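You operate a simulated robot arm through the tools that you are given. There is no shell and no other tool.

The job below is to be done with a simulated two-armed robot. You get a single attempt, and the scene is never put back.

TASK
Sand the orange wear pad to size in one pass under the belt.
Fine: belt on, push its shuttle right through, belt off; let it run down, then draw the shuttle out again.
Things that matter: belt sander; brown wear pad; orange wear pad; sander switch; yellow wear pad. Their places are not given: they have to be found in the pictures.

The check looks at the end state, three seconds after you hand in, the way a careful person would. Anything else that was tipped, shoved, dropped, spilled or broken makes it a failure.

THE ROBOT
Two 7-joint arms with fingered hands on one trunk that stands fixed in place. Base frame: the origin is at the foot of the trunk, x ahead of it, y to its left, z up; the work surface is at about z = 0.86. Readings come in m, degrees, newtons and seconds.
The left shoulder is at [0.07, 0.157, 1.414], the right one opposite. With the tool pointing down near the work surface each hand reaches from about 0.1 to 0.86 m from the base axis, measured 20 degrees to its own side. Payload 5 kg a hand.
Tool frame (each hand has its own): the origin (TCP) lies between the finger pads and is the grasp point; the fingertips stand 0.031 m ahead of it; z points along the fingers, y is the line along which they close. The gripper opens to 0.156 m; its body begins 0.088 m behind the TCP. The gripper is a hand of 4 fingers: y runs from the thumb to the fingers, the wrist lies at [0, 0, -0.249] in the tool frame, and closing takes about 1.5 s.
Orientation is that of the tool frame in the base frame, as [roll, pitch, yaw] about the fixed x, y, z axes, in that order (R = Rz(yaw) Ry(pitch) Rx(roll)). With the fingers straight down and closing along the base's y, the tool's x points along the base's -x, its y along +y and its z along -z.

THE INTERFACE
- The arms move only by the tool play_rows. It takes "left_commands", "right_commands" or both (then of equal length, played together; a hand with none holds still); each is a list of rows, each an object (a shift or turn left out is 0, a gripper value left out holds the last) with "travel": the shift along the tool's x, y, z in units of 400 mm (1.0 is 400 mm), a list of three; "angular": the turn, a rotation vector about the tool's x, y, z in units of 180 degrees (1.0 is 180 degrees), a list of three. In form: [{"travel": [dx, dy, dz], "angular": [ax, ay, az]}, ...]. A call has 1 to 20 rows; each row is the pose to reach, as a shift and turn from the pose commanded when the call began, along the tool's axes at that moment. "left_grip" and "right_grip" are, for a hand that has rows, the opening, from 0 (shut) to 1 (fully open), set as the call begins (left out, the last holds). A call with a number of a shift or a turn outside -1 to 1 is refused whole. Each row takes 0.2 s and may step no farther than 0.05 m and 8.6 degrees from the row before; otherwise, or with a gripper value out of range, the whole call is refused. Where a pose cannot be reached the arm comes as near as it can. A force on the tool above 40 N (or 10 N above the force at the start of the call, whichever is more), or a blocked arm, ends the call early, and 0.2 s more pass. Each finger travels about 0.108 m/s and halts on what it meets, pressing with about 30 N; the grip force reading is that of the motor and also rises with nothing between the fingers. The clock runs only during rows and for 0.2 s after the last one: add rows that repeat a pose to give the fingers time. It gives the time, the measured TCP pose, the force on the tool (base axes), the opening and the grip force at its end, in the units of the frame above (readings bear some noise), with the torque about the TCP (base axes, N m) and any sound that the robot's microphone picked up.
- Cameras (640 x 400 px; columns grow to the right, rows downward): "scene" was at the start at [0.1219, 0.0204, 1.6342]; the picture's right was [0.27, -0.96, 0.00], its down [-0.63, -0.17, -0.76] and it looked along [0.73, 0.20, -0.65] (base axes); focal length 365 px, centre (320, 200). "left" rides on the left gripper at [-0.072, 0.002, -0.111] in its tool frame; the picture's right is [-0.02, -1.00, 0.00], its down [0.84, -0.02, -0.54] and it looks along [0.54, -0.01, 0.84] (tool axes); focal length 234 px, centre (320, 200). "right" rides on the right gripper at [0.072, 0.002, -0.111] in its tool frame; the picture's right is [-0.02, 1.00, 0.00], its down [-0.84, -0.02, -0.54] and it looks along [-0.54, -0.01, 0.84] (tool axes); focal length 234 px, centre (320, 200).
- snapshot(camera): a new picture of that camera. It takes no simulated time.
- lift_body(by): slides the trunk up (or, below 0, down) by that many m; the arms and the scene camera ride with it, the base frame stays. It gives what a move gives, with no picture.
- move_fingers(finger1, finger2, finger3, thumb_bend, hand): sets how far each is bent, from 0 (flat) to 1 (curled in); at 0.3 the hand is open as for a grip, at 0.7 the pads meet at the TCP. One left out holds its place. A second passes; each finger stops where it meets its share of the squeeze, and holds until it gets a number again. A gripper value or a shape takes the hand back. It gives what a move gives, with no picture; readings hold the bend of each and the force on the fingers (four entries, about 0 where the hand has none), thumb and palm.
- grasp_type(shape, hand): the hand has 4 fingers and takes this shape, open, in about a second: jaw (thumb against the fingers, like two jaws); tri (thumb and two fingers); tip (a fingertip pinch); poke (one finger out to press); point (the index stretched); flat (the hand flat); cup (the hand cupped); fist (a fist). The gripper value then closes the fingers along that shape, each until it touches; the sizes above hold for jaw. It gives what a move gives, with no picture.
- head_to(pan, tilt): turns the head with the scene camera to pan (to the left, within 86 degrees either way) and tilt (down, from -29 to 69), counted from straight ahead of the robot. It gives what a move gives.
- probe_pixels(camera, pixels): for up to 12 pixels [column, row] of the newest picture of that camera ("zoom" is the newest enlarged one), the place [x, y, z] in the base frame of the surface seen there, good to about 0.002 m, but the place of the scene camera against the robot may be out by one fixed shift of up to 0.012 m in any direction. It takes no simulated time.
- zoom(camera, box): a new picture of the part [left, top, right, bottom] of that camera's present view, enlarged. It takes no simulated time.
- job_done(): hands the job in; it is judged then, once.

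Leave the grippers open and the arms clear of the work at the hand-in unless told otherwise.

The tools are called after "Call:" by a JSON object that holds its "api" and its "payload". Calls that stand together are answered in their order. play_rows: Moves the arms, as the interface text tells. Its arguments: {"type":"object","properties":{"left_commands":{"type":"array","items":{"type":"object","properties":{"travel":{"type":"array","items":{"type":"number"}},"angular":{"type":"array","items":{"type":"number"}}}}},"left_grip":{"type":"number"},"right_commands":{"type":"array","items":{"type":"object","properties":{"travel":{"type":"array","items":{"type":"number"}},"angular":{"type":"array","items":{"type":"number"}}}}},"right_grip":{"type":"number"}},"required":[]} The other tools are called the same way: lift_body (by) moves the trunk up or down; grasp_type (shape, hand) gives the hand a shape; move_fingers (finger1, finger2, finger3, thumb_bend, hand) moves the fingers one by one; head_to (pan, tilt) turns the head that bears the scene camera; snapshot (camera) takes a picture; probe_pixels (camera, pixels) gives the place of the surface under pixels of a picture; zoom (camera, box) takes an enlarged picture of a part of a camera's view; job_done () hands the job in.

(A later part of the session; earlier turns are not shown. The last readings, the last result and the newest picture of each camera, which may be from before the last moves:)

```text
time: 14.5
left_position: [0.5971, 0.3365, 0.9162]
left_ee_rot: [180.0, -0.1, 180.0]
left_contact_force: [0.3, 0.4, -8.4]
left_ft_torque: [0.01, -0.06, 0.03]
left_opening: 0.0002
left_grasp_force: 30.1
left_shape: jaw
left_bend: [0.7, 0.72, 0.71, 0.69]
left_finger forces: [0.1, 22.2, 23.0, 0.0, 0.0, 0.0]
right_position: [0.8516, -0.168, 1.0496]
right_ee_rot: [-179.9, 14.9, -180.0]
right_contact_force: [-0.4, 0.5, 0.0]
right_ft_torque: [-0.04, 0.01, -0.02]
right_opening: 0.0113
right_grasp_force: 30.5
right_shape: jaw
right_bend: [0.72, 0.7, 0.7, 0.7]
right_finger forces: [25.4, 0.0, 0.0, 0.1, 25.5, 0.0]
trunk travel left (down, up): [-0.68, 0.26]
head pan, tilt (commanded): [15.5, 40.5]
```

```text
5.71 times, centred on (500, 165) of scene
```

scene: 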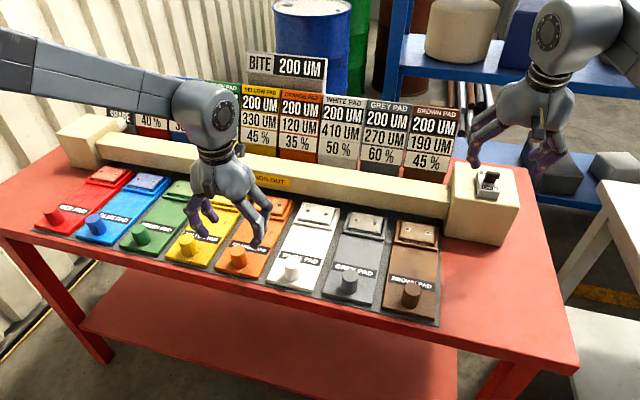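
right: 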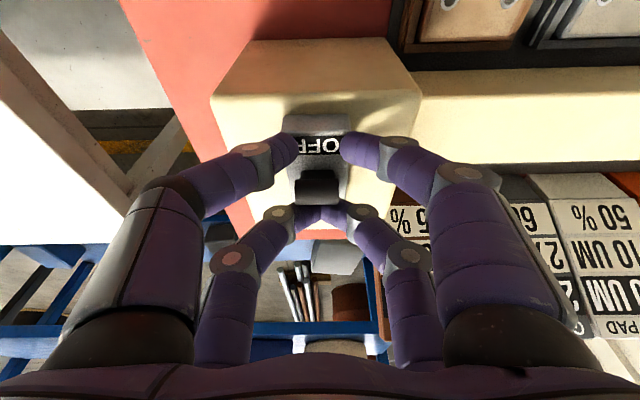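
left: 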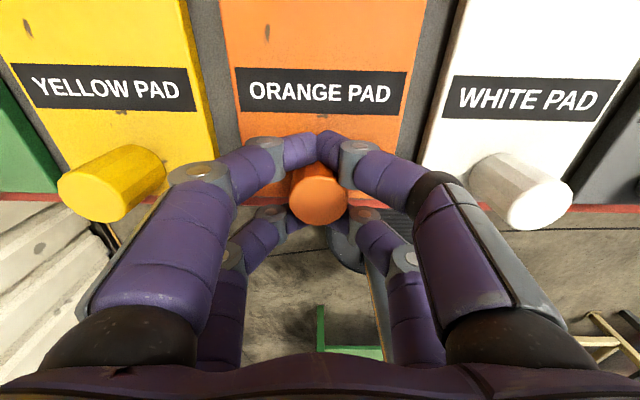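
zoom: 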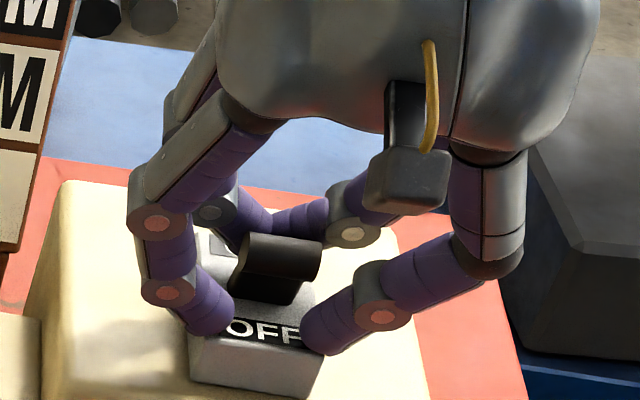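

The near tips rest on the switch body's top edge (tips are lower because of the 15° tilt). I'll open again, reduce the tilt to 8° and raise slightly (≈2–3 mm) so both pairs clear the body, then close again.

Call:
{"api": "play_rows", "payload": {"right_commands": [{"travel": [0, 0, 0]}, {"travel": [0, 0, 0]}, {"travel": [0, 0, -0.01]}, {"travel": [-0.005, 0, -0.008], "angular": [0, 0.02, 0]}, {"travel": [-0.0102, 0, -0.0032], "angular": [0, 0.0389, 0]}, {"travel": [-0.0102, 0, -0.0032], "angular": [0, 0.0389, 0]}], "right_grip": 0.45}}

Call:
{"api": "zoom", "payload": {"camera": "right", "box": [220, 100, 420, 240]}}

Call:
{"api": "probe_pixels", "payload": {"camera": "zoom", "pixels": [[318, 200]]}}

```text
time: 15.9
left_position: [0.5964, 0.3363, 0.9161]
left_ee_rot: [-179.9, -0.1, -180.0]
left_contact_force: [-1.4, 0.9, -7.3]
left_ft_torque: [0.04, -0.06, 0.04]
left_opening: 0.0
left_grasp_force: 30.2
left_shape: jaw
left_bend: [0.7, 0.72, 0.71, 0.69]
left_finger forces: [0.0, 23.2, 24.0, 0.0, 0.0, 0.1]
right_position: [0.8544, -0.1675, 1.0502]
right_ee_rot: [-180.0, 7.9, 180.0]
right_contact_force: [0.3, 0.6, 0.0]
right_ft_torque: [-0.01, 0.0, 0.0]
right_opening: 0.0695
right_grasp_force: 0.1
right_shape: jaw
right_bend: [0.73, 0.73, 0.73, 0.7]
right_finger forces: [0.1, 0.0, 0.0, 0.1, 0.0, 0.1]
trunk travel left (down, up): [-0.68, 0.26]
head pan, tilt (commanded): [15.5, 40.5]
```

```text
2.86 times, centred on (320, 170) of right
```

zoom: 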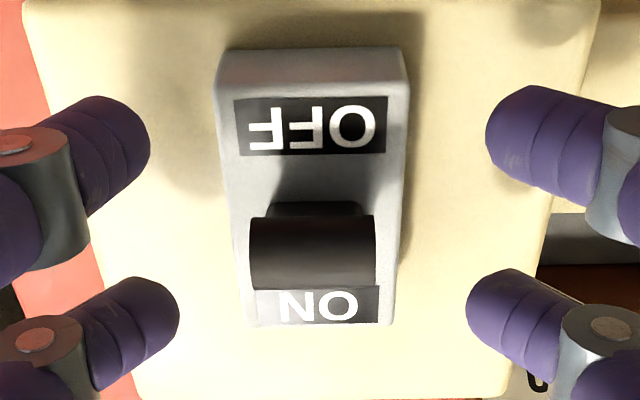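

```text
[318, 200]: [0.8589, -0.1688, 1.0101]
```

The cap lies centrally between the finger rows. Closing the right hand fully.

Call:
{"api": "play_rows", "payload": {"right_commands": [{"travel": [0, 0, 0]}, {"travel": [0, 0, 0]}, {"travel": [0, 0, 0]}, {"travel": [0, 0, 0]}, {"travel": [0, 0, 0]}, {"travel": [0, 0, 0]}], "right_grip": 0.0}}

Call:
{"api": "zoom", "payload": {"camera": "right", "box": [220, 100, 420, 240]}}

```text
time: 17.3
left_position: [0.596, 0.3364, 0.917]
left_ee_rot: [180.0, -0.1, 179.9]
left_contact_force: [-0.6, 0.0, -8.2]
left_ft_torque: [-0.01, -0.11, 0.01]
left_opening: 0.0
left_grasp_force: 30.5
left_shape: jaw
left_bend: [0.7, 0.72, 0.71, 0.69]
left_finger forces: [0.0, 23.1, 24.0, 0.0, 0.0, 0.0]
right_position: [0.8533, -0.1687, 1.0502]
right_ee_rot: [180.0, 8.0, -180.0]
right_contact_force: [0.6, 0.0, 0.6]
right_ft_torque: [-0.03, -0.02, 0.01]
right_opening: 0.0
right_grasp_force: 30.4
right_shape: jaw
right_bend: [0.7, 0.7, 0.7, 0.7]
right_finger forces: [0.0, 0.0, 0.1, 0.0, 0.0, 0.1]
trunk travel left (down, up): [-0.68, 0.26]
head pan, tilt (commanded): [15.5, 40.5]
```

```text
2.86 times, centred on (320, 170) of right
```

zoom: 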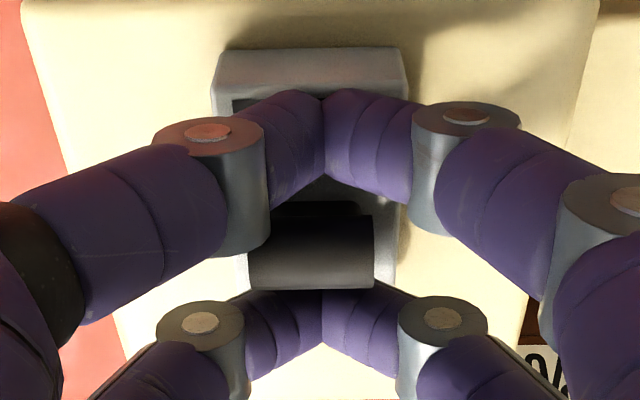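

The lever is caged (opening 0, no load on it). Now turn the belt ON: right hand moves 22 mm straight away from the robot, in small steps.

Call:
{"api": "play_rows", "payload": {"right_commands": [{"travel": [-0.0136, 0, 0.0019]}, {"travel": [-0.0272, 0, 0.0038]}, {"travel": [-0.0409, 0, 0.0057]}, {"travel": [-0.0545, 0, 0.0077]}]}}

Call:
{"api": "zoom", "payload": {"camera": "right", "box": [220, 100, 420, 240]}}

Call:
{"api": "snapshot", "payload": {"camera": "scene"}}

```text
time: 18.3
left_position: [0.596, 0.3368, 0.9177]
left_ee_rot: [-179.9, 0.0, -180.0]
left_contact_force: [1.0, -0.7, -10.7]
left_ft_torque: [0.0, -0.07, 0.06]
left_opening: 0.0002
left_grasp_force: 29.8
left_shape: jaw
left_bend: [0.7, 0.72, 0.71, 0.69]
left_finger forces: [0.0, 22.8, 23.9, 0.1, 0.0, 0.0]
right_position: [0.8755, -0.1666, 1.0516]
right_ee_rot: [-179.9, 7.9, -180.0]
right_contact_force: [-5.5, 0.7, 0.2]
right_ft_torque: [0.0, 0.19, 0.04]
right_opening: 0.0001
right_grasp_force: 29.8
right_shape: jaw
right_bend: [0.7, 0.7, 0.7, 0.7]
right_finger forces: [0.1, 0.0, 0.0, 0.0, 0.1, 0.0]
trunk travel left (down, up): [-0.68, 0.26]
head pan, tilt (commanded): [15.5, 40.5]
```

```text
2.86 times, centred on (320, 170) of right
```

zoom: 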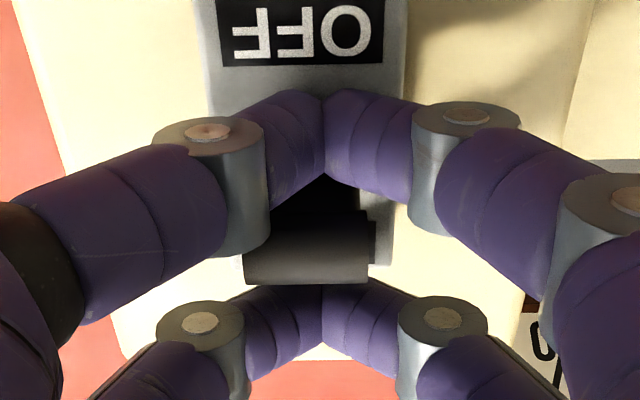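

```text
taken
```

scene: 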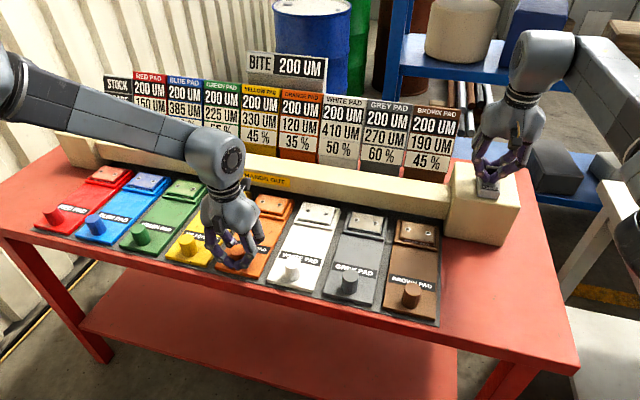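

The lever is moving with 5.5 N resistance, no sound yet. Continue 10 mm more in small steps.

Call:
{"api": "play_rows", "payload": {"right_commands": [{"travel": [-0.0074, 0, 0.001]}, {"travel": [-0.0149, 0, 0.0021]}, {"travel": [-0.0248, 0, 0.0035]}, {"travel": [-0.0248, 0, 0.0035]}]}}

Call:
{"api": "zoom", "payload": {"camera": "right", "box": [220, 100, 420, 240]}}

```text
time: 19.3
left_position: [0.5953, 0.3374, 0.9173]
left_ee_rot: [-179.8, 0.1, 179.9]
left_contact_force: [5.7, -3.2, -22.3]
left_ft_torque: [-0.08, -0.22, 0.01]
left_opening: 0.0
left_grasp_force: 29.8
left_shape: jaw
left_bend: [0.7, 0.72, 0.71, 0.7]
left_finger forces: [0.0, 21.6, 23.5, 0.1, 0.0, 0.0]
right_position: [0.8755, -0.1663, 1.0514]
right_ee_rot: [-180.0, 7.7, -180.0]
right_contact_force: [-33.2, 5.2, -3.8]
right_ft_torque: [0.15, 1.16, 0.09]
right_opening: 0.0
right_grasp_force: 29.8
right_shape: jaw
right_bend: [0.7, 0.7, 0.7, 0.7]
right_finger forces: [58.6, 0.0, 0.1, 0.0, 0.0, 0.0]
right hand out of reach, approached as far as the arm can: row 2, 3, 4
trunk travel left (down, up): [-0.68, 0.26]
head pan, tilt (commanded): [15.5, 40.5]
```

```text
2.86 times, centred on (320, 170) of right
```

zoom: 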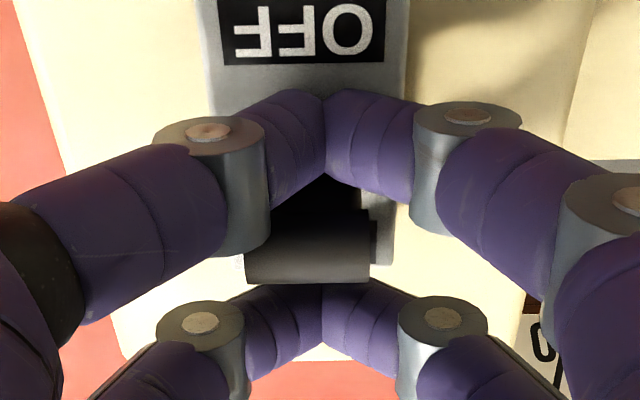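

The right hand now feels 33 N and is at its reach limit; position unchanged. I'll probe the lever cap (310,255) and stem (320,200) to see its state.

Call:
{"api": "probe_pixels", "payload": {"camera": "zoom", "pixels": [[310, 220], [310, 240], [310, 260], [310, 275], [320, 200], [350, 200], [372, 240], [255, 260], [360, 270], [310, 40], [322, 150], [322, 300]]}}

Call:
{"api": "zoom", "payload": {"camera": "scene", "box": [450, 130, 530, 220]}}

```text
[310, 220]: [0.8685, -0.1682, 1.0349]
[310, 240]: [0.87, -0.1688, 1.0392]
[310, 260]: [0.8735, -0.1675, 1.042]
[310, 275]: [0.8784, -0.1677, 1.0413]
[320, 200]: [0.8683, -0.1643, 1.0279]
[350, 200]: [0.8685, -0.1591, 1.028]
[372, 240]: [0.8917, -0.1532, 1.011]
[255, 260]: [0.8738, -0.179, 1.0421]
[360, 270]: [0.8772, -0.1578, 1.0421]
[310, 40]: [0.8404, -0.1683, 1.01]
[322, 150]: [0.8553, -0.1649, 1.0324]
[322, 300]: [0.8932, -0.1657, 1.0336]
```

```text
4.44 times, centred on (490, 175) of scene
```

zoom: 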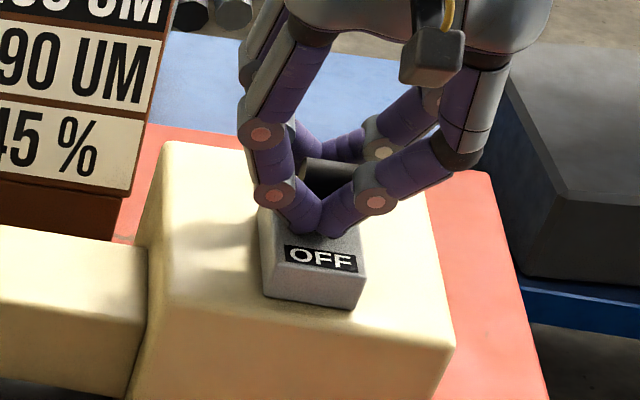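

The cap now sits at x≈0.877 (mirror of the OFF position), so the lever is at its ON stop. I'll relax the push by 4 mm and wait a little, reading force and sound.

Call:
{"api": "play_rows", "payload": {"right_commands": [{"travel": [0.005, 0, -0.0007]}, {"travel": [0.01, 0, -0.0014]}, {"travel": [0.01, 0, -0.0014]}]}}

Call:
{"api": "zoom", "payload": {"camera": "right", "box": [220, 100, 420, 240]}}

```text
time: 20.1
left_position: [0.5952, 0.3368, 0.9169]
left_ee_rot: [-179.9, -0.1, 179.9]
left_contact_force: [-1.1, -4.2, -16.0]
left_ft_torque: [-0.1, -0.04, 0.02]
left_opening: 0.0
left_grasp_force: 30.0
left_shape: jaw
left_bend: [0.7, 0.72, 0.71, 0.7]
left_finger forces: [0.1, 23.2, 26.2, 0.1, 0.0, 0.1]
right_position: [0.8782, -0.1677, 1.0518]
right_ee_rot: [-180.0, 8.2, -180.0]
right_contact_force: [-6.0, 3.5, 6.7]
right_ft_torque: [0.13, 0.28, 0.0]
right_opening: 0.0001
right_grasp_force: 29.6
right_shape: jaw
right_bend: [0.7, 0.7, 0.7, 0.7]
right_finger forces: [0.0, 0.0, 0.1, 0.0, 0.0, 0.0]
trunk travel left (down, up): [-0.68, 0.26]
head pan, tilt (commanded): [15.5, 40.5]
```

```text
2.86 times, centred on (320, 170) of right
```

zoom: 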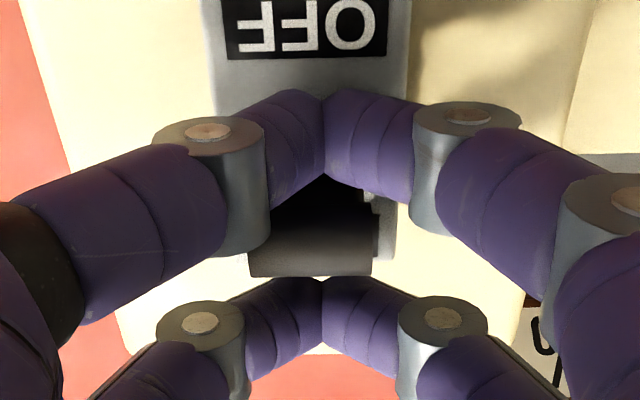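

Still 6 N and no sound; the lever has gone slightly further. I'll probe the cap again.

Call:
{"api": "probe_pixels", "payload": {"camera": "zoom", "pixels": [[310, 215], [310, 230], [310, 250], [310, 268], [320, 195], [350, 200], [378, 230], [345, 270], [322, 300]]}}

Call:
{"api": "snapshot", "payload": {"camera": "scene"}}

```text
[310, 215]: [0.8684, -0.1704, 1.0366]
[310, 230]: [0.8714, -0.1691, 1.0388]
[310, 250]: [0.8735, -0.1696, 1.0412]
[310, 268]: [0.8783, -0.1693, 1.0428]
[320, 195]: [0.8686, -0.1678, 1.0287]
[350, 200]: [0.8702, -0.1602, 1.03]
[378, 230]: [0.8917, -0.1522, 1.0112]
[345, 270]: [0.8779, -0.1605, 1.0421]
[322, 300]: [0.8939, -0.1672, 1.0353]
```

```text
taken
```

scene: 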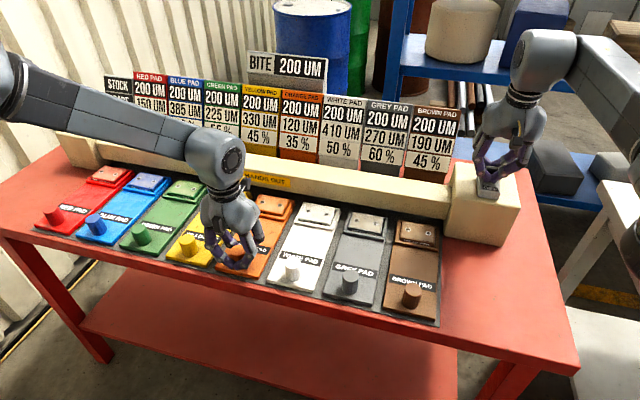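

The lever stays at the ON stop. I'll back the right hand off 5 mm more to unload it, and loosen the left hand slightly (opening ~8 mm) since it is tugging upward 16 N on the knob.

Call:
{"api": "play_rows", "payload": {"left_commands": [{"travel": [0, 0, 0]}, {"travel": [0, 0, 0]}, {"travel": [0, 0, 0]}, {"travel": [0, 0, 0]}], "right_commands": [{"travel": [0.006, 0, -0.0008]}, {"travel": [0.0125, 0, -0.0017]}, {"travel": [0.0125, 0, -0.0017]}, {"travel": [0.0125, 0, -0.0017]}], "left_grip": 0.05}}

Call:
{"api": "zoom", "payload": {"camera": "right", "box": [220, 100, 420, 240]}}

Call:
{"api": "snapshot", "payload": {"camera": "left"}}

```text
time: 21.1
left_position: [0.5974, 0.3362, 0.9191]
left_ee_rot: [180.0, 0.1, -179.9]
left_contact_force: [1.7, 0.7, 3.2]
left_ft_torque: [0.04, -0.06, -0.02]
left_opening: 0.0074
left_grasp_force: 0.0
left_shape: jaw
left_bend: [0.71, 0.71, 0.71, 0.7]
left_finger forces: [2.1, 0.8, 0.0, 0.0, 0.1, 0.0]
right_position: [0.8696, -0.1707, 1.0515]
right_ee_rot: [179.9, 8.0, 179.9]
right_contact_force: [0.0, 0.3, 0.3]
right_ft_torque: [0.02, -0.07, -0.01]
right_opening: 0.0
right_grasp_force: 30.7
right_shape: jaw
right_bend: [0.7, 0.7, 0.7, 0.7]
right_finger forces: [0.0, 0.0, 0.0, 0.0, 0.1, 0.1]
trunk travel left (down, up): [-0.68, 0.26]
head pan, tilt (commanded): [15.5, 40.5]
```

```text
2.86 times, centred on (320, 170) of right
```

zoom: 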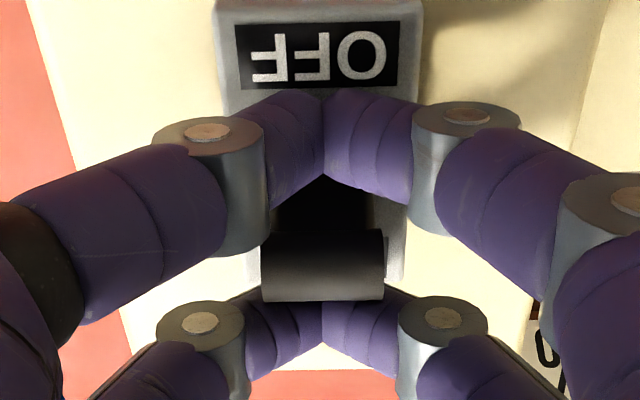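

```text
taken
```

left: 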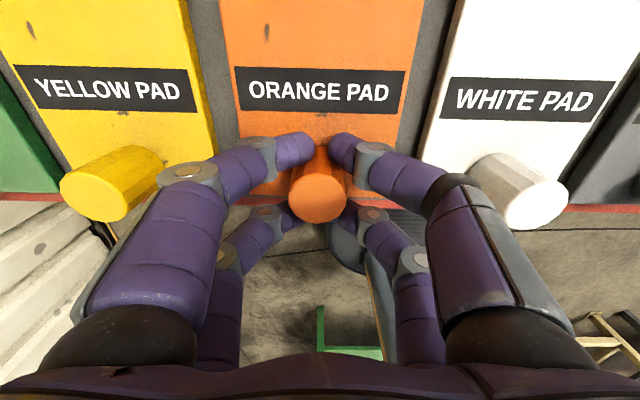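

Right hand is unloaded at x 0.8696. Let me verify the lever stayed in the ON position.

Call:
{"api": "probe_pixels", "payload": {"camera": "zoom", "pixels": [[318, 232], [318, 245], [318, 265], [318, 285], [318, 295], [322, 210], [322, 150], [322, 320], [275, 270], [375, 270]]}}

Call:
{"api": "probe_pixels", "payload": {"camera": "left", "pixels": [[318, 200], [318, 160], [318, 175], [318, 95], [240, 190], [398, 190]]}}

```text
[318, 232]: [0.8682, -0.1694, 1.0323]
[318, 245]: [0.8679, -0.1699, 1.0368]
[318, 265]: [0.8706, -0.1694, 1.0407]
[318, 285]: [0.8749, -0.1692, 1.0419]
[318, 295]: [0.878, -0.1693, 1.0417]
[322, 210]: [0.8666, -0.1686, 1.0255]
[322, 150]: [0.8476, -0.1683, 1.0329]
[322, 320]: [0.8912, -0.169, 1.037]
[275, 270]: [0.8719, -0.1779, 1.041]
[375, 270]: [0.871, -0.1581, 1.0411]
```

```text
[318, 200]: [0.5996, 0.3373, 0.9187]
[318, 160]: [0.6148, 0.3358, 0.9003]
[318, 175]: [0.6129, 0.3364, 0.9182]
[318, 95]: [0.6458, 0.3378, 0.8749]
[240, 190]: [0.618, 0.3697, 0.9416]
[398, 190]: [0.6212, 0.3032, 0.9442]
```

The lever rests stably at ON. There's no sound in the readings, so I'll look at the belt gap beneath the housing for any sign of the belt running.

Call:
{"api": "zoom", "payload": {"camera": "scene", "box": [240, 170, 460, 260]}}

Call:
{"api": "zoom", "payload": {"camera": "scene", "box": [40, 110, 240, 220]}}

Call:
{"api": "snapshot", "payload": {"camera": "right"}}

```text
2.91 times, centred on (350, 215) of scene
```

zoom: 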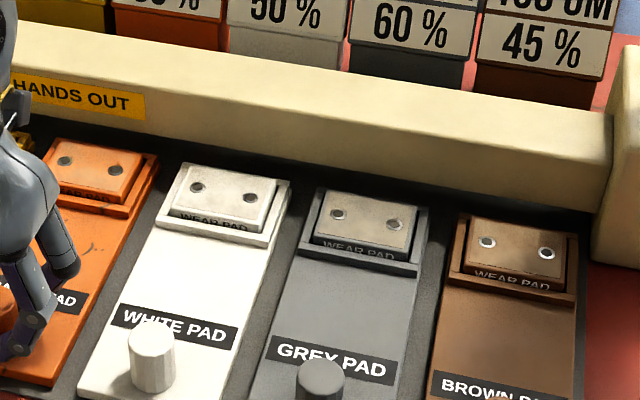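

```text
3.20 times, centred on (140, 165) of scene
```

zoom: 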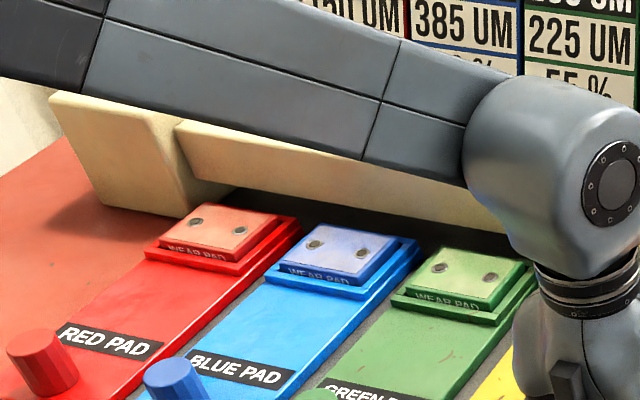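

```text
taken
```

right: 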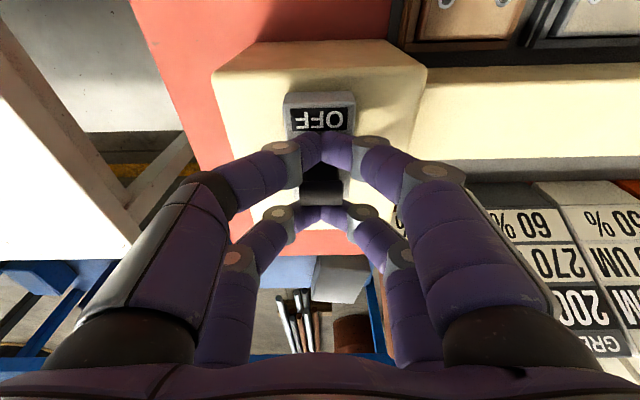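

No visible belt motion from outside (the belt is hidden). Before pushing I need the housing depth and the free space behind it: probing the housing's back edge and the placard feet with the right camera.

Call:
{"api": "probe_pixels", "payload": {"camera": "right", "pixels": [[470, 80], [470, 110], [470, 140], [470, 155], [470, 163], [470, 172], [470, 180], [470, 186], [500, 195], [560, 190], [600, 185], [480, 178]]}}

Call:
{"api": "probe_pixels", "payload": {"camera": "left", "pixels": [[320, 20], [320, 5]]}}

```text
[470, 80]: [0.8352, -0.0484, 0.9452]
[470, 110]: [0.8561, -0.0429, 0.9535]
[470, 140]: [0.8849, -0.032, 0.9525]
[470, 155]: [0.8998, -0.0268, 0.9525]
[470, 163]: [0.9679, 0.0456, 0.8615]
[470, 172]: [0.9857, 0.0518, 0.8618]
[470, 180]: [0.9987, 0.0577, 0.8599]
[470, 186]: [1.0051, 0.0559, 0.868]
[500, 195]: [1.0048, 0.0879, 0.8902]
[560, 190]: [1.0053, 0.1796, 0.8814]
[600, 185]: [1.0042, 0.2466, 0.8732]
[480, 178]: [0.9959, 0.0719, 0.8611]
```

```text
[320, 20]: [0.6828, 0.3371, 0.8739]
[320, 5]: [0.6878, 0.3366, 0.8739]
```

Housing spans x 0.837–0.903; placard feet at x≈1.005; the shuttle's far end is at 0.823 and the pad's rear edge ≈0.75. So a travel of ~0.165 m takes the pad clear past the belt yet stops short of the placards. Pushing the orange shuttle now, smoothly, 0.168 m at 6 cm/s.

Call:
{"api": "play_rows", "payload": {"left_commands": [{"travel": [-0.03, 0, 0]}, {"travel": [-0.06, 0, 0]}, {"travel": [-0.09, 0, 0]}, {"travel": [-0.12, 0, 0]}, {"travel": [-0.15, 0, 0]}, {"travel": [-0.18, 0, 0]}, {"travel": [-0.21, 0, 0]}, {"travel": [-0.24, 0, 0]}, {"travel": [-0.27, 0, 0]}, {"travel": [-0.3, 0, 0]}, {"travel": [-0.33, 0, 0]}, {"travel": [-0.36, 0, 0]}, {"travel": [-0.39, 0, 0]}, {"travel": [-0.42, 0, 0]}]}}

Call:
{"api": "snapshot", "payload": {"camera": "scene"}}

Call:
{"api": "snapshot", "payload": {"camera": "left"}}

```text
time: 24.1
left_position: [0.7263, 0.3426, 0.9351]
left_ee_rot: [-179.9, 0.0, -180.0]
left_contact_force: [-0.4, -1.6, -4.2]
left_ft_torque: [0.02, 0.01, 0.02]
left_opening: 0.0077
left_grasp_force: 0.1
left_shape: jaw
left_bend: [0.71, 0.71, 0.64, 0.7]
left_finger forces: [0.1, 0.1, 2.5, 0.1, 1.6, 0.1]
left hand out of reach, approached as far as the arm can: row 11, 12, 13, 14
right_position: [0.8709, -0.1697, 1.0513]
right_ee_rot: [-180.0, 8.0, -180.0]
right_contact_force: [-0.8, 0.6, 0.6]
right_ft_torque: [-0.02, -0.02, -0.03]
right_opening: 0.0
right_grasp_force: 29.9
right_shape: jaw
right_bend: [0.7, 0.7, 0.7, 0.7]
right_finger forces: [0.0, 0.0, 0.0, 0.0, 0.1, 0.1]
trunk travel left (down, up): [-0.68, 0.26]
head pan, tilt (commanded): [15.5, 40.5]
```

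```text
taken
```

scene: 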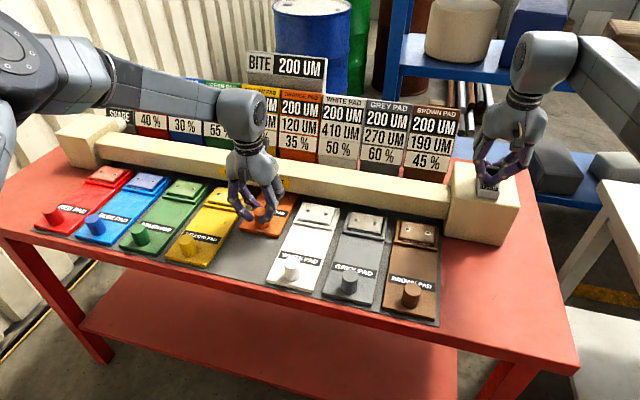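

```text
taken
```

left: 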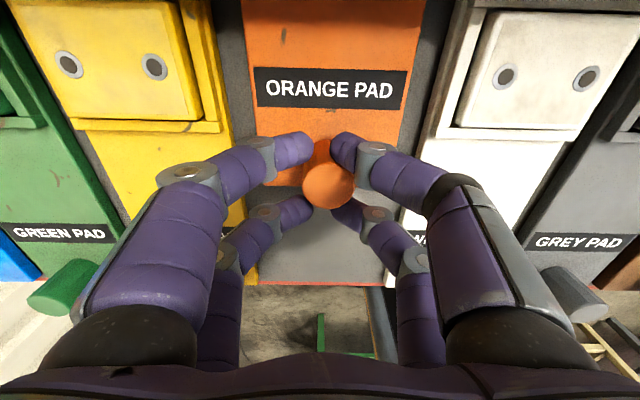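

The left arm ran out of reach at x≈0.726 (hand vertical, it rose to z 0.935), so the shuttle is ~0.13 m along. Tilting the left hand forward will give the reach. First I'll probe the knob's present position (328,187).

Call:
{"api": "zoom", "payload": {"camera": "left", "box": [250, 100, 410, 240]}}

Call:
{"api": "probe_pixels", "payload": {"camera": "left", "pixels": [[328, 187], [328, 170], [328, 200], [308, 187], [350, 187], [322, 155], [300, 145], [345, 145], [300, 205], [350, 205], [260, 40], [420, 40]]}}

```text
2.86 times, centred on (330, 170) of left
```

zoom: 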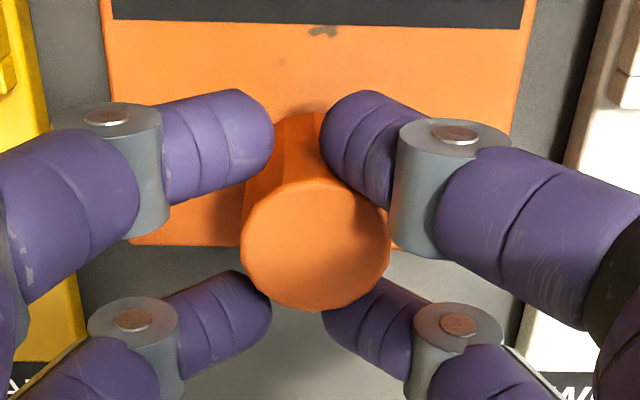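

```text
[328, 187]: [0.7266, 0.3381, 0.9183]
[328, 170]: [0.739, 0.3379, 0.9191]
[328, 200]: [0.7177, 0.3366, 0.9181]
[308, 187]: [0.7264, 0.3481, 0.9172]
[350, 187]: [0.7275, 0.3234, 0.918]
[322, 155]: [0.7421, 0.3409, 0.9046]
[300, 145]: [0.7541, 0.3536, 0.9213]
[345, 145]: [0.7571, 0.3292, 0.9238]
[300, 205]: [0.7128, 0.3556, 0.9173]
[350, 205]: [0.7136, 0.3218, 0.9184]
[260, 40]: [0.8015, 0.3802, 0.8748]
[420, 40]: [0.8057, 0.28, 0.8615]
```

The knob centre is now at (0.725, 0.337) — the shuttle went ~0.129 m; the pad's rear edge isn't clear yet. I'll tilt the left hand 20° forward in place (cage slightly looser), then read the pose.

Call:
{"api": "play_rows", "payload": {"left_commands": [{"travel": [0, 0, 0], "angular": [0, -0.028, 0]}, {"travel": [0, 0, 0], "angular": [0, -0.056, 0]}, {"travel": [0, 0, 0], "angular": [0, -0.084, 0]}, {"travel": [0, 0, 0], "angular": [0, -0.111, 0]}, {"travel": [0, 0, 0], "angular": [0, -0.111, 0]}], "left_grip": 0.1}}

Call:
{"api": "snapshot", "payload": {"camera": "left"}}

Call:
{"api": "zoom", "payload": {"camera": "scene", "box": [180, 70, 340, 260]}}

```text
time: 25.3
left_position: [0.7253, 0.3434, 0.9341]
left_ee_rot: [179.9, 20.2, 179.9]
left_contact_force: [-0.9, -0.2, 1.3]
left_ft_torque: [-0.05, 0.08, -0.04]
left_opening: 0.0158
left_grasp_force: 0.1
left_shape: jaw
left_bend: [0.72, 0.72, 0.72, 0.7]
left_finger forces: [0.0, 0.1, 3.1, 0.1, 1.5, 0.0]
right_position: [0.8708, -0.1709, 1.0509]
right_ee_rot: [180.0, 8.1, -179.9]
right_contact_force: [0.6, -0.1, 0.8]
right_ft_torque: [-0.01, 0.0, 0.05]
right_opening: 0.0001
right_grasp_force: 30.3
right_shape: jaw
right_bend: [0.7, 0.7, 0.7, 0.7]
right_finger forces: [0.1, 0.1, 0.1, 0.0, 0.0, 0.0]
trunk travel left (down, up): [-0.68, 0.26]
head pan, tilt (commanded): [15.5, 40.5]
```

```text
taken
```

left: 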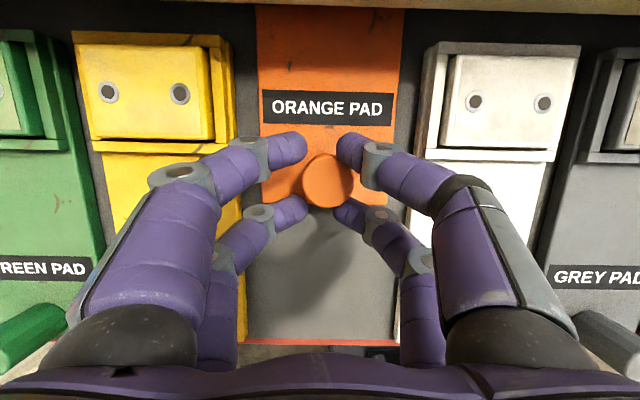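

```text
2.11 times, centred on (260, 165) of scene
```

zoom: 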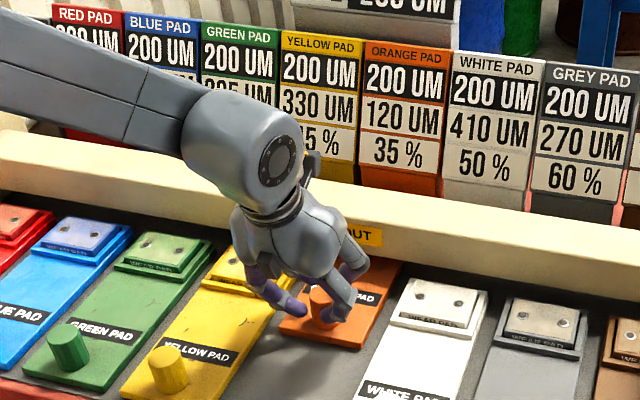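

The tilt worked (20°), pose held at (0.725,0.343,0.934). Probe the knob again: top at (327,180).

Call:
{"api": "zoom", "payload": {"camera": "left", "box": [250, 100, 410, 240]}}

Call:
{"api": "probe_pixels", "payload": {"camera": "left", "pixels": [[327, 180], [327, 165], [327, 195], [310, 180], [345, 180], [327, 155], [300, 145], [345, 148], [300, 208], [348, 210], [260, 60], [335, 204]]}}

```text
2.86 times, centred on (330, 170) of left
```

zoom: 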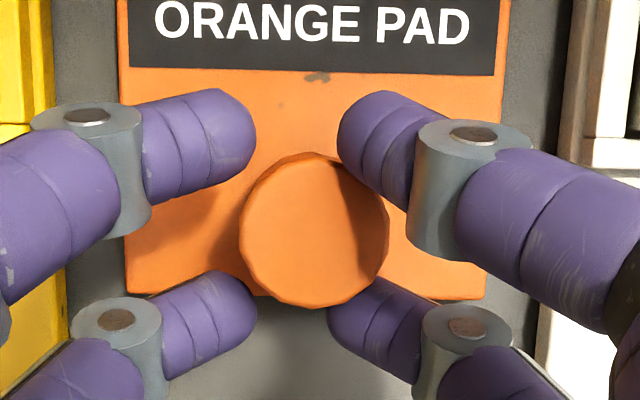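

```text
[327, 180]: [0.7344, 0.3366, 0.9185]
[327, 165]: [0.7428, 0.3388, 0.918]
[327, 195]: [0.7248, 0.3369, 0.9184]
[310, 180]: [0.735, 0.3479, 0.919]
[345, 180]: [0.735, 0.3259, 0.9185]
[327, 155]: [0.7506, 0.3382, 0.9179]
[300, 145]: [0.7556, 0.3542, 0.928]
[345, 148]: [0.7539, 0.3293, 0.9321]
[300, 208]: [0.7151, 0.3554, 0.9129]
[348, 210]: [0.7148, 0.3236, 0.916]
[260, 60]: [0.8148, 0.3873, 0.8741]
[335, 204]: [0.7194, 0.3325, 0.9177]
```

The shuttle crept to knob x≈0.735 (travel ≈0.139). Now lower the left hand 12 mm, re-centre in y by -6.5 mm, and push on ~33 mm so that the knob ends near x≈0.762 (travel ≈0.166).

Call:
{"api": "play_rows", "payload": {"left_commands": [{"travel": [0.005, -0.008, 0.014]}, {"travel": [0.01035, -0.01625, 0.02815]}, {"travel": [-0.014, -0.01625, 0.037]}, {"travel": [-0.0405, -0.01625, 0.047]}, {"travel": [-0.067, -0.01625, 0.0566]}, {"travel": [-0.067, -0.01625, 0.0566]}]}}

Call:
{"api": "snapshot", "payload": {"camera": "left"}}

Call:
{"api": "zoom", "payload": {"camera": "scene", "box": [180, 70, 340, 260]}}

```text
time: 26.7
left_position: [0.7553, 0.3358, 0.9226]
left_ee_rot: [-180.0, 19.9, -180.0]
left_contact_force: [-4.1, 1.5, -0.6]
left_ft_torque: [0.05, 0.1, 0.06]
left_opening: 0.0159
left_grasp_force: 0.0
left_shape: jaw
left_bend: [0.72, 0.72, 0.72, 0.7]
left_finger forces: [0.0, 3.1, 0.3, 0.0, 0.0, 0.1]
right_position: [0.8703, -0.1686, 1.0518]
right_ee_rot: [179.9, 8.0, 179.9]
right_contact_force: [-0.3, 0.1, 0.8]
right_ft_torque: [-0.02, 0.01, 0.01]
right_opening: 0.0
right_grasp_force: 30.2
right_shape: jaw
right_bend: [0.7, 0.7, 0.7, 0.7]
right_finger forces: [0.0, 0.0, 0.0, 0.0, 0.0, 0.0]
trunk travel left (down, up): [-0.68, 0.26]
head pan, tilt (commanded): [15.5, 40.5]
```

```text
taken
```

left: 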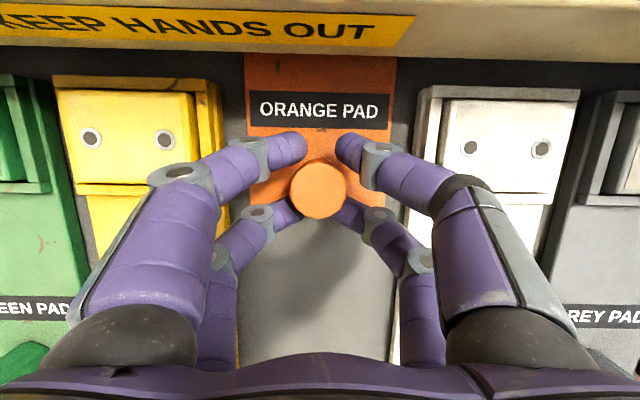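

```text
2.11 times, centred on (260, 165) of scene
```

zoom: 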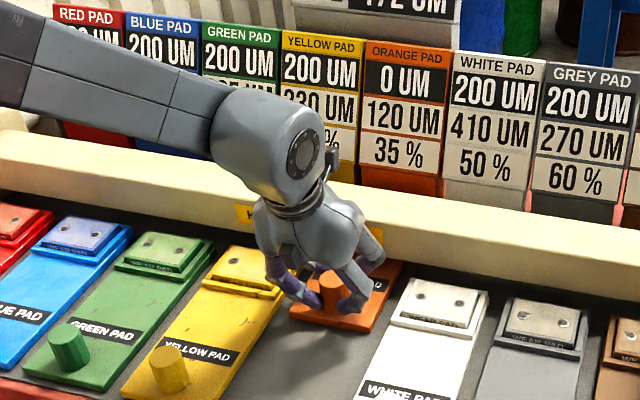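

The orange placard now reads "0 UM" stock — the pass is done and the belt was on. Let me read the signs closely before switching off.

Call:
{"api": "zoom", "payload": {"camera": "scene", "box": [100, 40, 470, 190]}}

Call:
{"api": "probe_pixels", "payload": {"camera": "left", "pixels": [[319, 188], [319, 170], [319, 210], [319, 162], [300, 190], [338, 190]]}}

```text
1.73 times, centred on (285, 115) of scene
```

zoom: 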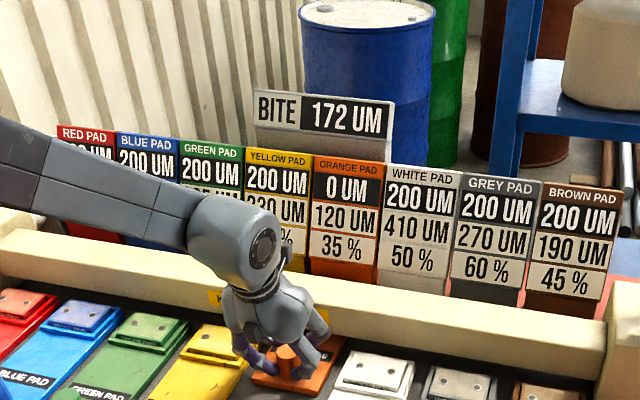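

```text
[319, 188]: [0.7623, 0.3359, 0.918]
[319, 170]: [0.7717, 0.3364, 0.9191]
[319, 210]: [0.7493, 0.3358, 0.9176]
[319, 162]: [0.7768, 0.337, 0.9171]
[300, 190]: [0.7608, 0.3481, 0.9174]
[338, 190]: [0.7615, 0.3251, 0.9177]
```

Bite now shows 172 UM, orange 0 UM; knob centre x≈0.761 (travel 0.165). Now switch the belt OFF: the right hand draws the lever back toward the robot by 19 mm, left hand stays still.

Call:
{"api": "play_rows", "payload": {"right_commands": [{"travel": [0.012, 0, -0.0016]}, {"travel": [0.024, 0, -0.0033]}, {"travel": [0.036, 0, -0.005]}, {"travel": [0.047, 0, -0.0066]}, {"travel": [0.047, 0, -0.0066]}]}}

Call:
{"api": "zoom", "payload": {"camera": "right", "box": [220, 100, 420, 240]}}

```text
time: 27.9
left_position: [0.7556, 0.3361, 0.9237]
left_ee_rot: [180.0, 19.9, 180.0]
left_contact_force: [-3.5, 1.4, -1.2]
left_ft_torque: [0.04, 0.11, 0.04]
left_opening: 0.0157
left_grasp_force: 0.0
left_shape: jaw
left_bend: [0.72, 0.72, 0.72, 0.7]
left_finger forces: [0.0, 3.3, 0.4, 0.1, 0.0, 0.0]
right_position: [0.8504, -0.1692, 1.0506]
right_ee_rot: [180.0, 8.0, 180.0]
right_contact_force: [-0.3, 1.0, 0.4]
right_ft_torque: [-0.03, -0.03, 0.02]
right_opening: 0.0
right_grasp_force: 30.0
right_shape: jaw
right_bend: [0.7, 0.7, 0.7, 0.7]
right_finger forces: [0.0, 0.0, 0.0, 0.1, 0.0, 0.0]
trunk travel left (down, up): [-0.68, 0.26]
head pan, tilt (commanded): [15.5, 40.5]
```

```text
2.86 times, centred on (320, 170) of right
```

zoom: 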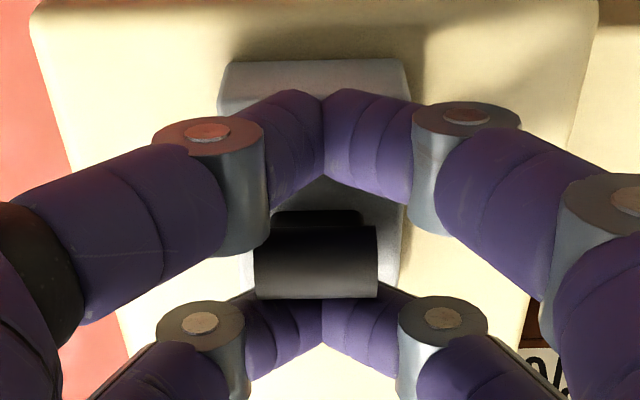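

The lever came along; force is ~0. I'll probe the cap to confirm that it snapped to OFF (front at x≈0.8475).

Call:
{"api": "probe_pixels", "payload": {"camera": "zoom", "pixels": [[315, 218], [315, 235], [315, 250], [315, 270], [315, 290], [322, 320]]}}

Call:
{"api": "zoom", "payload": {"camera": "scene", "box": [100, 40, 470, 190]}}

```text
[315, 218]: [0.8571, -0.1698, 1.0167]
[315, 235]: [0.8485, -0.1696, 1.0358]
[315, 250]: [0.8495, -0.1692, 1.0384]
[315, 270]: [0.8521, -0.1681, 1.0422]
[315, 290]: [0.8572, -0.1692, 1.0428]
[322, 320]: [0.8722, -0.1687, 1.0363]
```

```text
1.73 times, centred on (285, 115) of scene
```

zoom: 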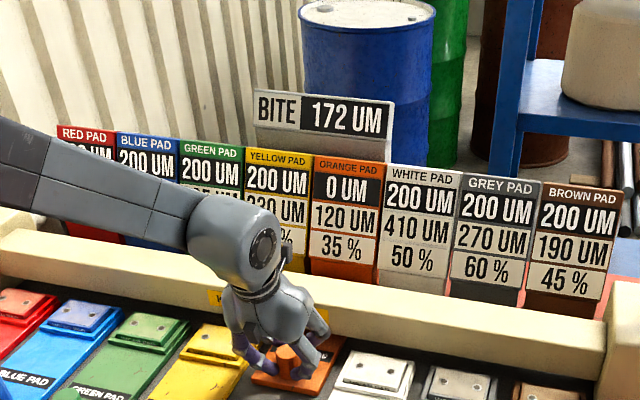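

Lever is back in its original OFF position (front x 0.848). Now let the belt run down: I hold the left hand still, and meanwhile open the right hand and withdraw it up along its axis.

Call:
{"api": "play_rows", "payload": {"right_commands": [{"travel": [0, 0, 0]}, {"travel": [0, 0, 0]}, {"travel": [0, 0, 0]}, {"travel": [0, 0, 0]}, {"travel": [0, 0, 0]}, {"travel": [0, 0, 0]}, {"travel": [0, 0, -0.02]}, {"travel": [0, 0, -0.05]}, {"travel": [0, 0, -0.09]}, {"travel": [0, 0, -0.14]}, {"travel": [0, 0, -0.2]}, {"travel": [0, 0, -0.25]}, {"travel": [0, 0, -0.25]}, {"travel": [0, 0, -0.25]}, {"travel": [0, 0, -0.25]}, {"travel": [0, 0, -0.25]}, {"travel": [0, 0, -0.25]}, {"travel": [0, 0, -0.25]}, {"travel": [0, 0, -0.25]}, {"travel": [0, 0, -0.25]}], "right_grip": 0.55}}

Call:
{"api": "snapshot", "payload": {"camera": "right"}}

Call:
{"api": "zoom", "payload": {"camera": "right", "box": [260, 90, 380, 210]}}

```text
time: 32.1
left_position: [0.7567, 0.3357, 0.9236]
left_ee_rot: [-180.0, 20.0, 180.0]
left_contact_force: [-3.6, 0.6, -0.7]
left_ft_torque: [-0.01, 0.1, 0.03]
left_opening: 0.0161
left_grasp_force: 0.0
left_shape: jaw
left_bend: [0.72, 0.72, 0.72, 0.7]
left_finger forces: [0.0, 3.0, 0.4, 0.0, 0.0, 0.1]
right_position: [0.8377, -0.1683, 1.15]
right_ee_rot: [-180.0, 8.0, -179.9]
right_contact_force: [0.3, -0.3, 0.1]
right_ft_torque: [0.0, -0.02, -0.01]
right_opening: 0.085
right_grasp_force: 0.1
right_shape: jaw
right_bend: [0.72, 0.72, 0.72, 0.7]
right_finger forces: [0.0, 0.0, 0.1, 0.1, 0.1, 0.1]
trunk travel left (down, up): [-0.68, 0.26]
head pan, tilt (commanded): [15.5, 40.5]
```

```text
taken
```

right: 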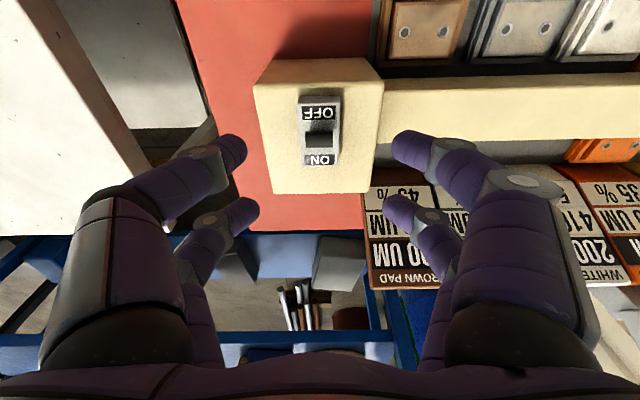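

```text
3.33 times, centred on (320, 150) of right
```

zoom: 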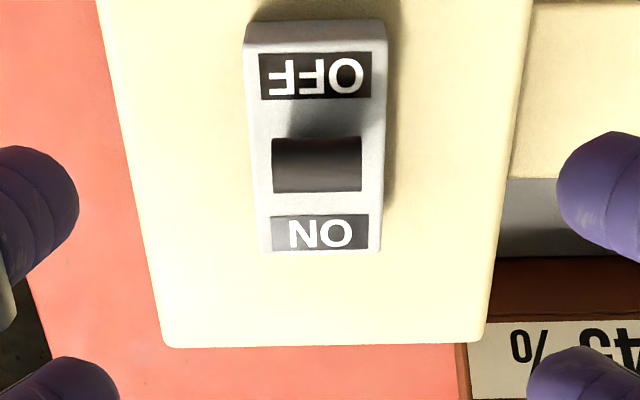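

Lever clearly at OFF, and the orange shuttle is visible behind the housing at (605,150). I keep waiting for the belt to run down, meanwhile moving the right hand back clear of the work.

Call:
{"api": "play_rows", "payload": {"right_commands": [{"travel": [0.05, 0, -0.025], "angular": [0, 0.005, 0]}, {"travel": [0.11, 0, -0.05], "angular": [0, 0.01, 0]}, {"travel": [0.18, 0, -0.08], "angular": [0, 0.016, 0]}, {"travel": [0.25, 0, -0.11], "angular": [0, 0.022, 0]}, {"travel": [0.32, 0, -0.14], "angular": [0, 0.028, 0]}, {"travel": [0.39, 0, -0.17], "angular": [0, 0.034, 0]}, {"travel": [0.46, 0, -0.2], "angular": [0, 0.04, 0]}, {"travel": [0.524, 0, -0.225], "angular": [0, 0.0444, 0]}, {"travel": [0.524, 0, -0.225], "angular": [0, 0.0444, 0]}, {"travel": [0.524, 0, -0.225], "angular": [0, 0.0444, 0]}, {"travel": [0.524, 0, -0.225], "angular": [0, 0.0444, 0]}, {"travel": [0.524, 0, -0.225], "angular": [0, 0.0444, 0]}, {"travel": [0.524, 0, -0.225], "angular": [0, 0.0444, 0]}, {"travel": [0.524, 0, -0.225], "angular": [0, 0.0444, 0]}, {"travel": [0.524, 0, -0.225], "angular": [0, 0.0444, 0]}, {"travel": [0.524, 0, -0.225], "angular": [0, 0.0444, 0]}, {"travel": [0.524, 0, -0.225], "angular": [0, 0.0444, 0]}, {"travel": [0.524, 0, -0.225], "angular": [0, 0.0444, 0]}, {"travel": [0.524, 0, -0.225], "angular": [0, 0.0444, 0]}, {"travel": [0.524, 0, -0.225], "angular": [0, 0.0444, 0]}]}}

Call:
{"api": "snapshot", "payload": {"camera": "scene"}}

Call:
{"api": "snapshot", "payload": {"camera": "right"}}

```text
time: 36.3
left_position: [0.7557, 0.3364, 0.922]
left_ee_rot: [-180.0, 20.0, -180.0]
left_contact_force: [-2.7, 1.2, 0.4]
left_ft_torque: [0.04, 0.05, 0.05]
left_opening: 0.0159
left_grasp_force: 0.1
left_shape: jaw
left_bend: [0.72, 0.72, 0.72, 0.7]
left_finger forces: [0.0, 2.5, 0.3, 0.0, 0.0, 0.0]
right_position: [0.6162, -0.169, 1.2103]
right_ee_rot: [180.0, 0.0, -179.9]
right_contact_force: [-0.3, 0.3, -0.3]
right_ft_torque: [0.02, 0.03, -0.03]
right_opening: 0.0852
right_grasp_force: 0.0
right_shape: jaw
right_bend: [0.72, 0.72, 0.72, 0.7]
right_finger forces: [0.0, 0.0, 0.0, 0.0, 0.1, 0.0]
trunk travel left (down, up): [-0.68, 0.26]
head pan, tilt (commanded): [15.5, 40.5]
```

```text
taken
```

scene: 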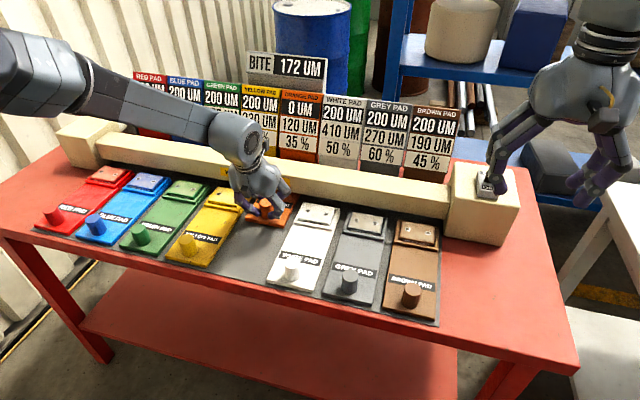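

```text
taken
```

right: 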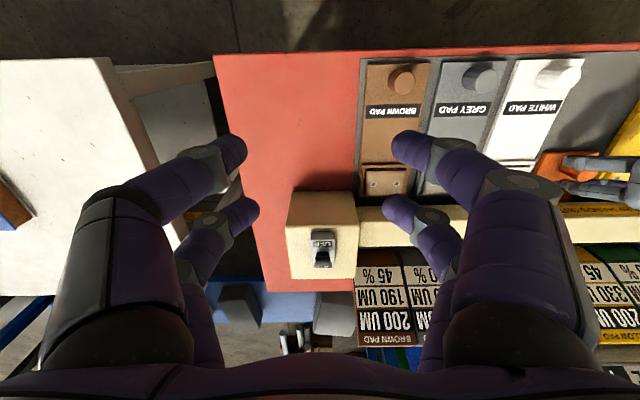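

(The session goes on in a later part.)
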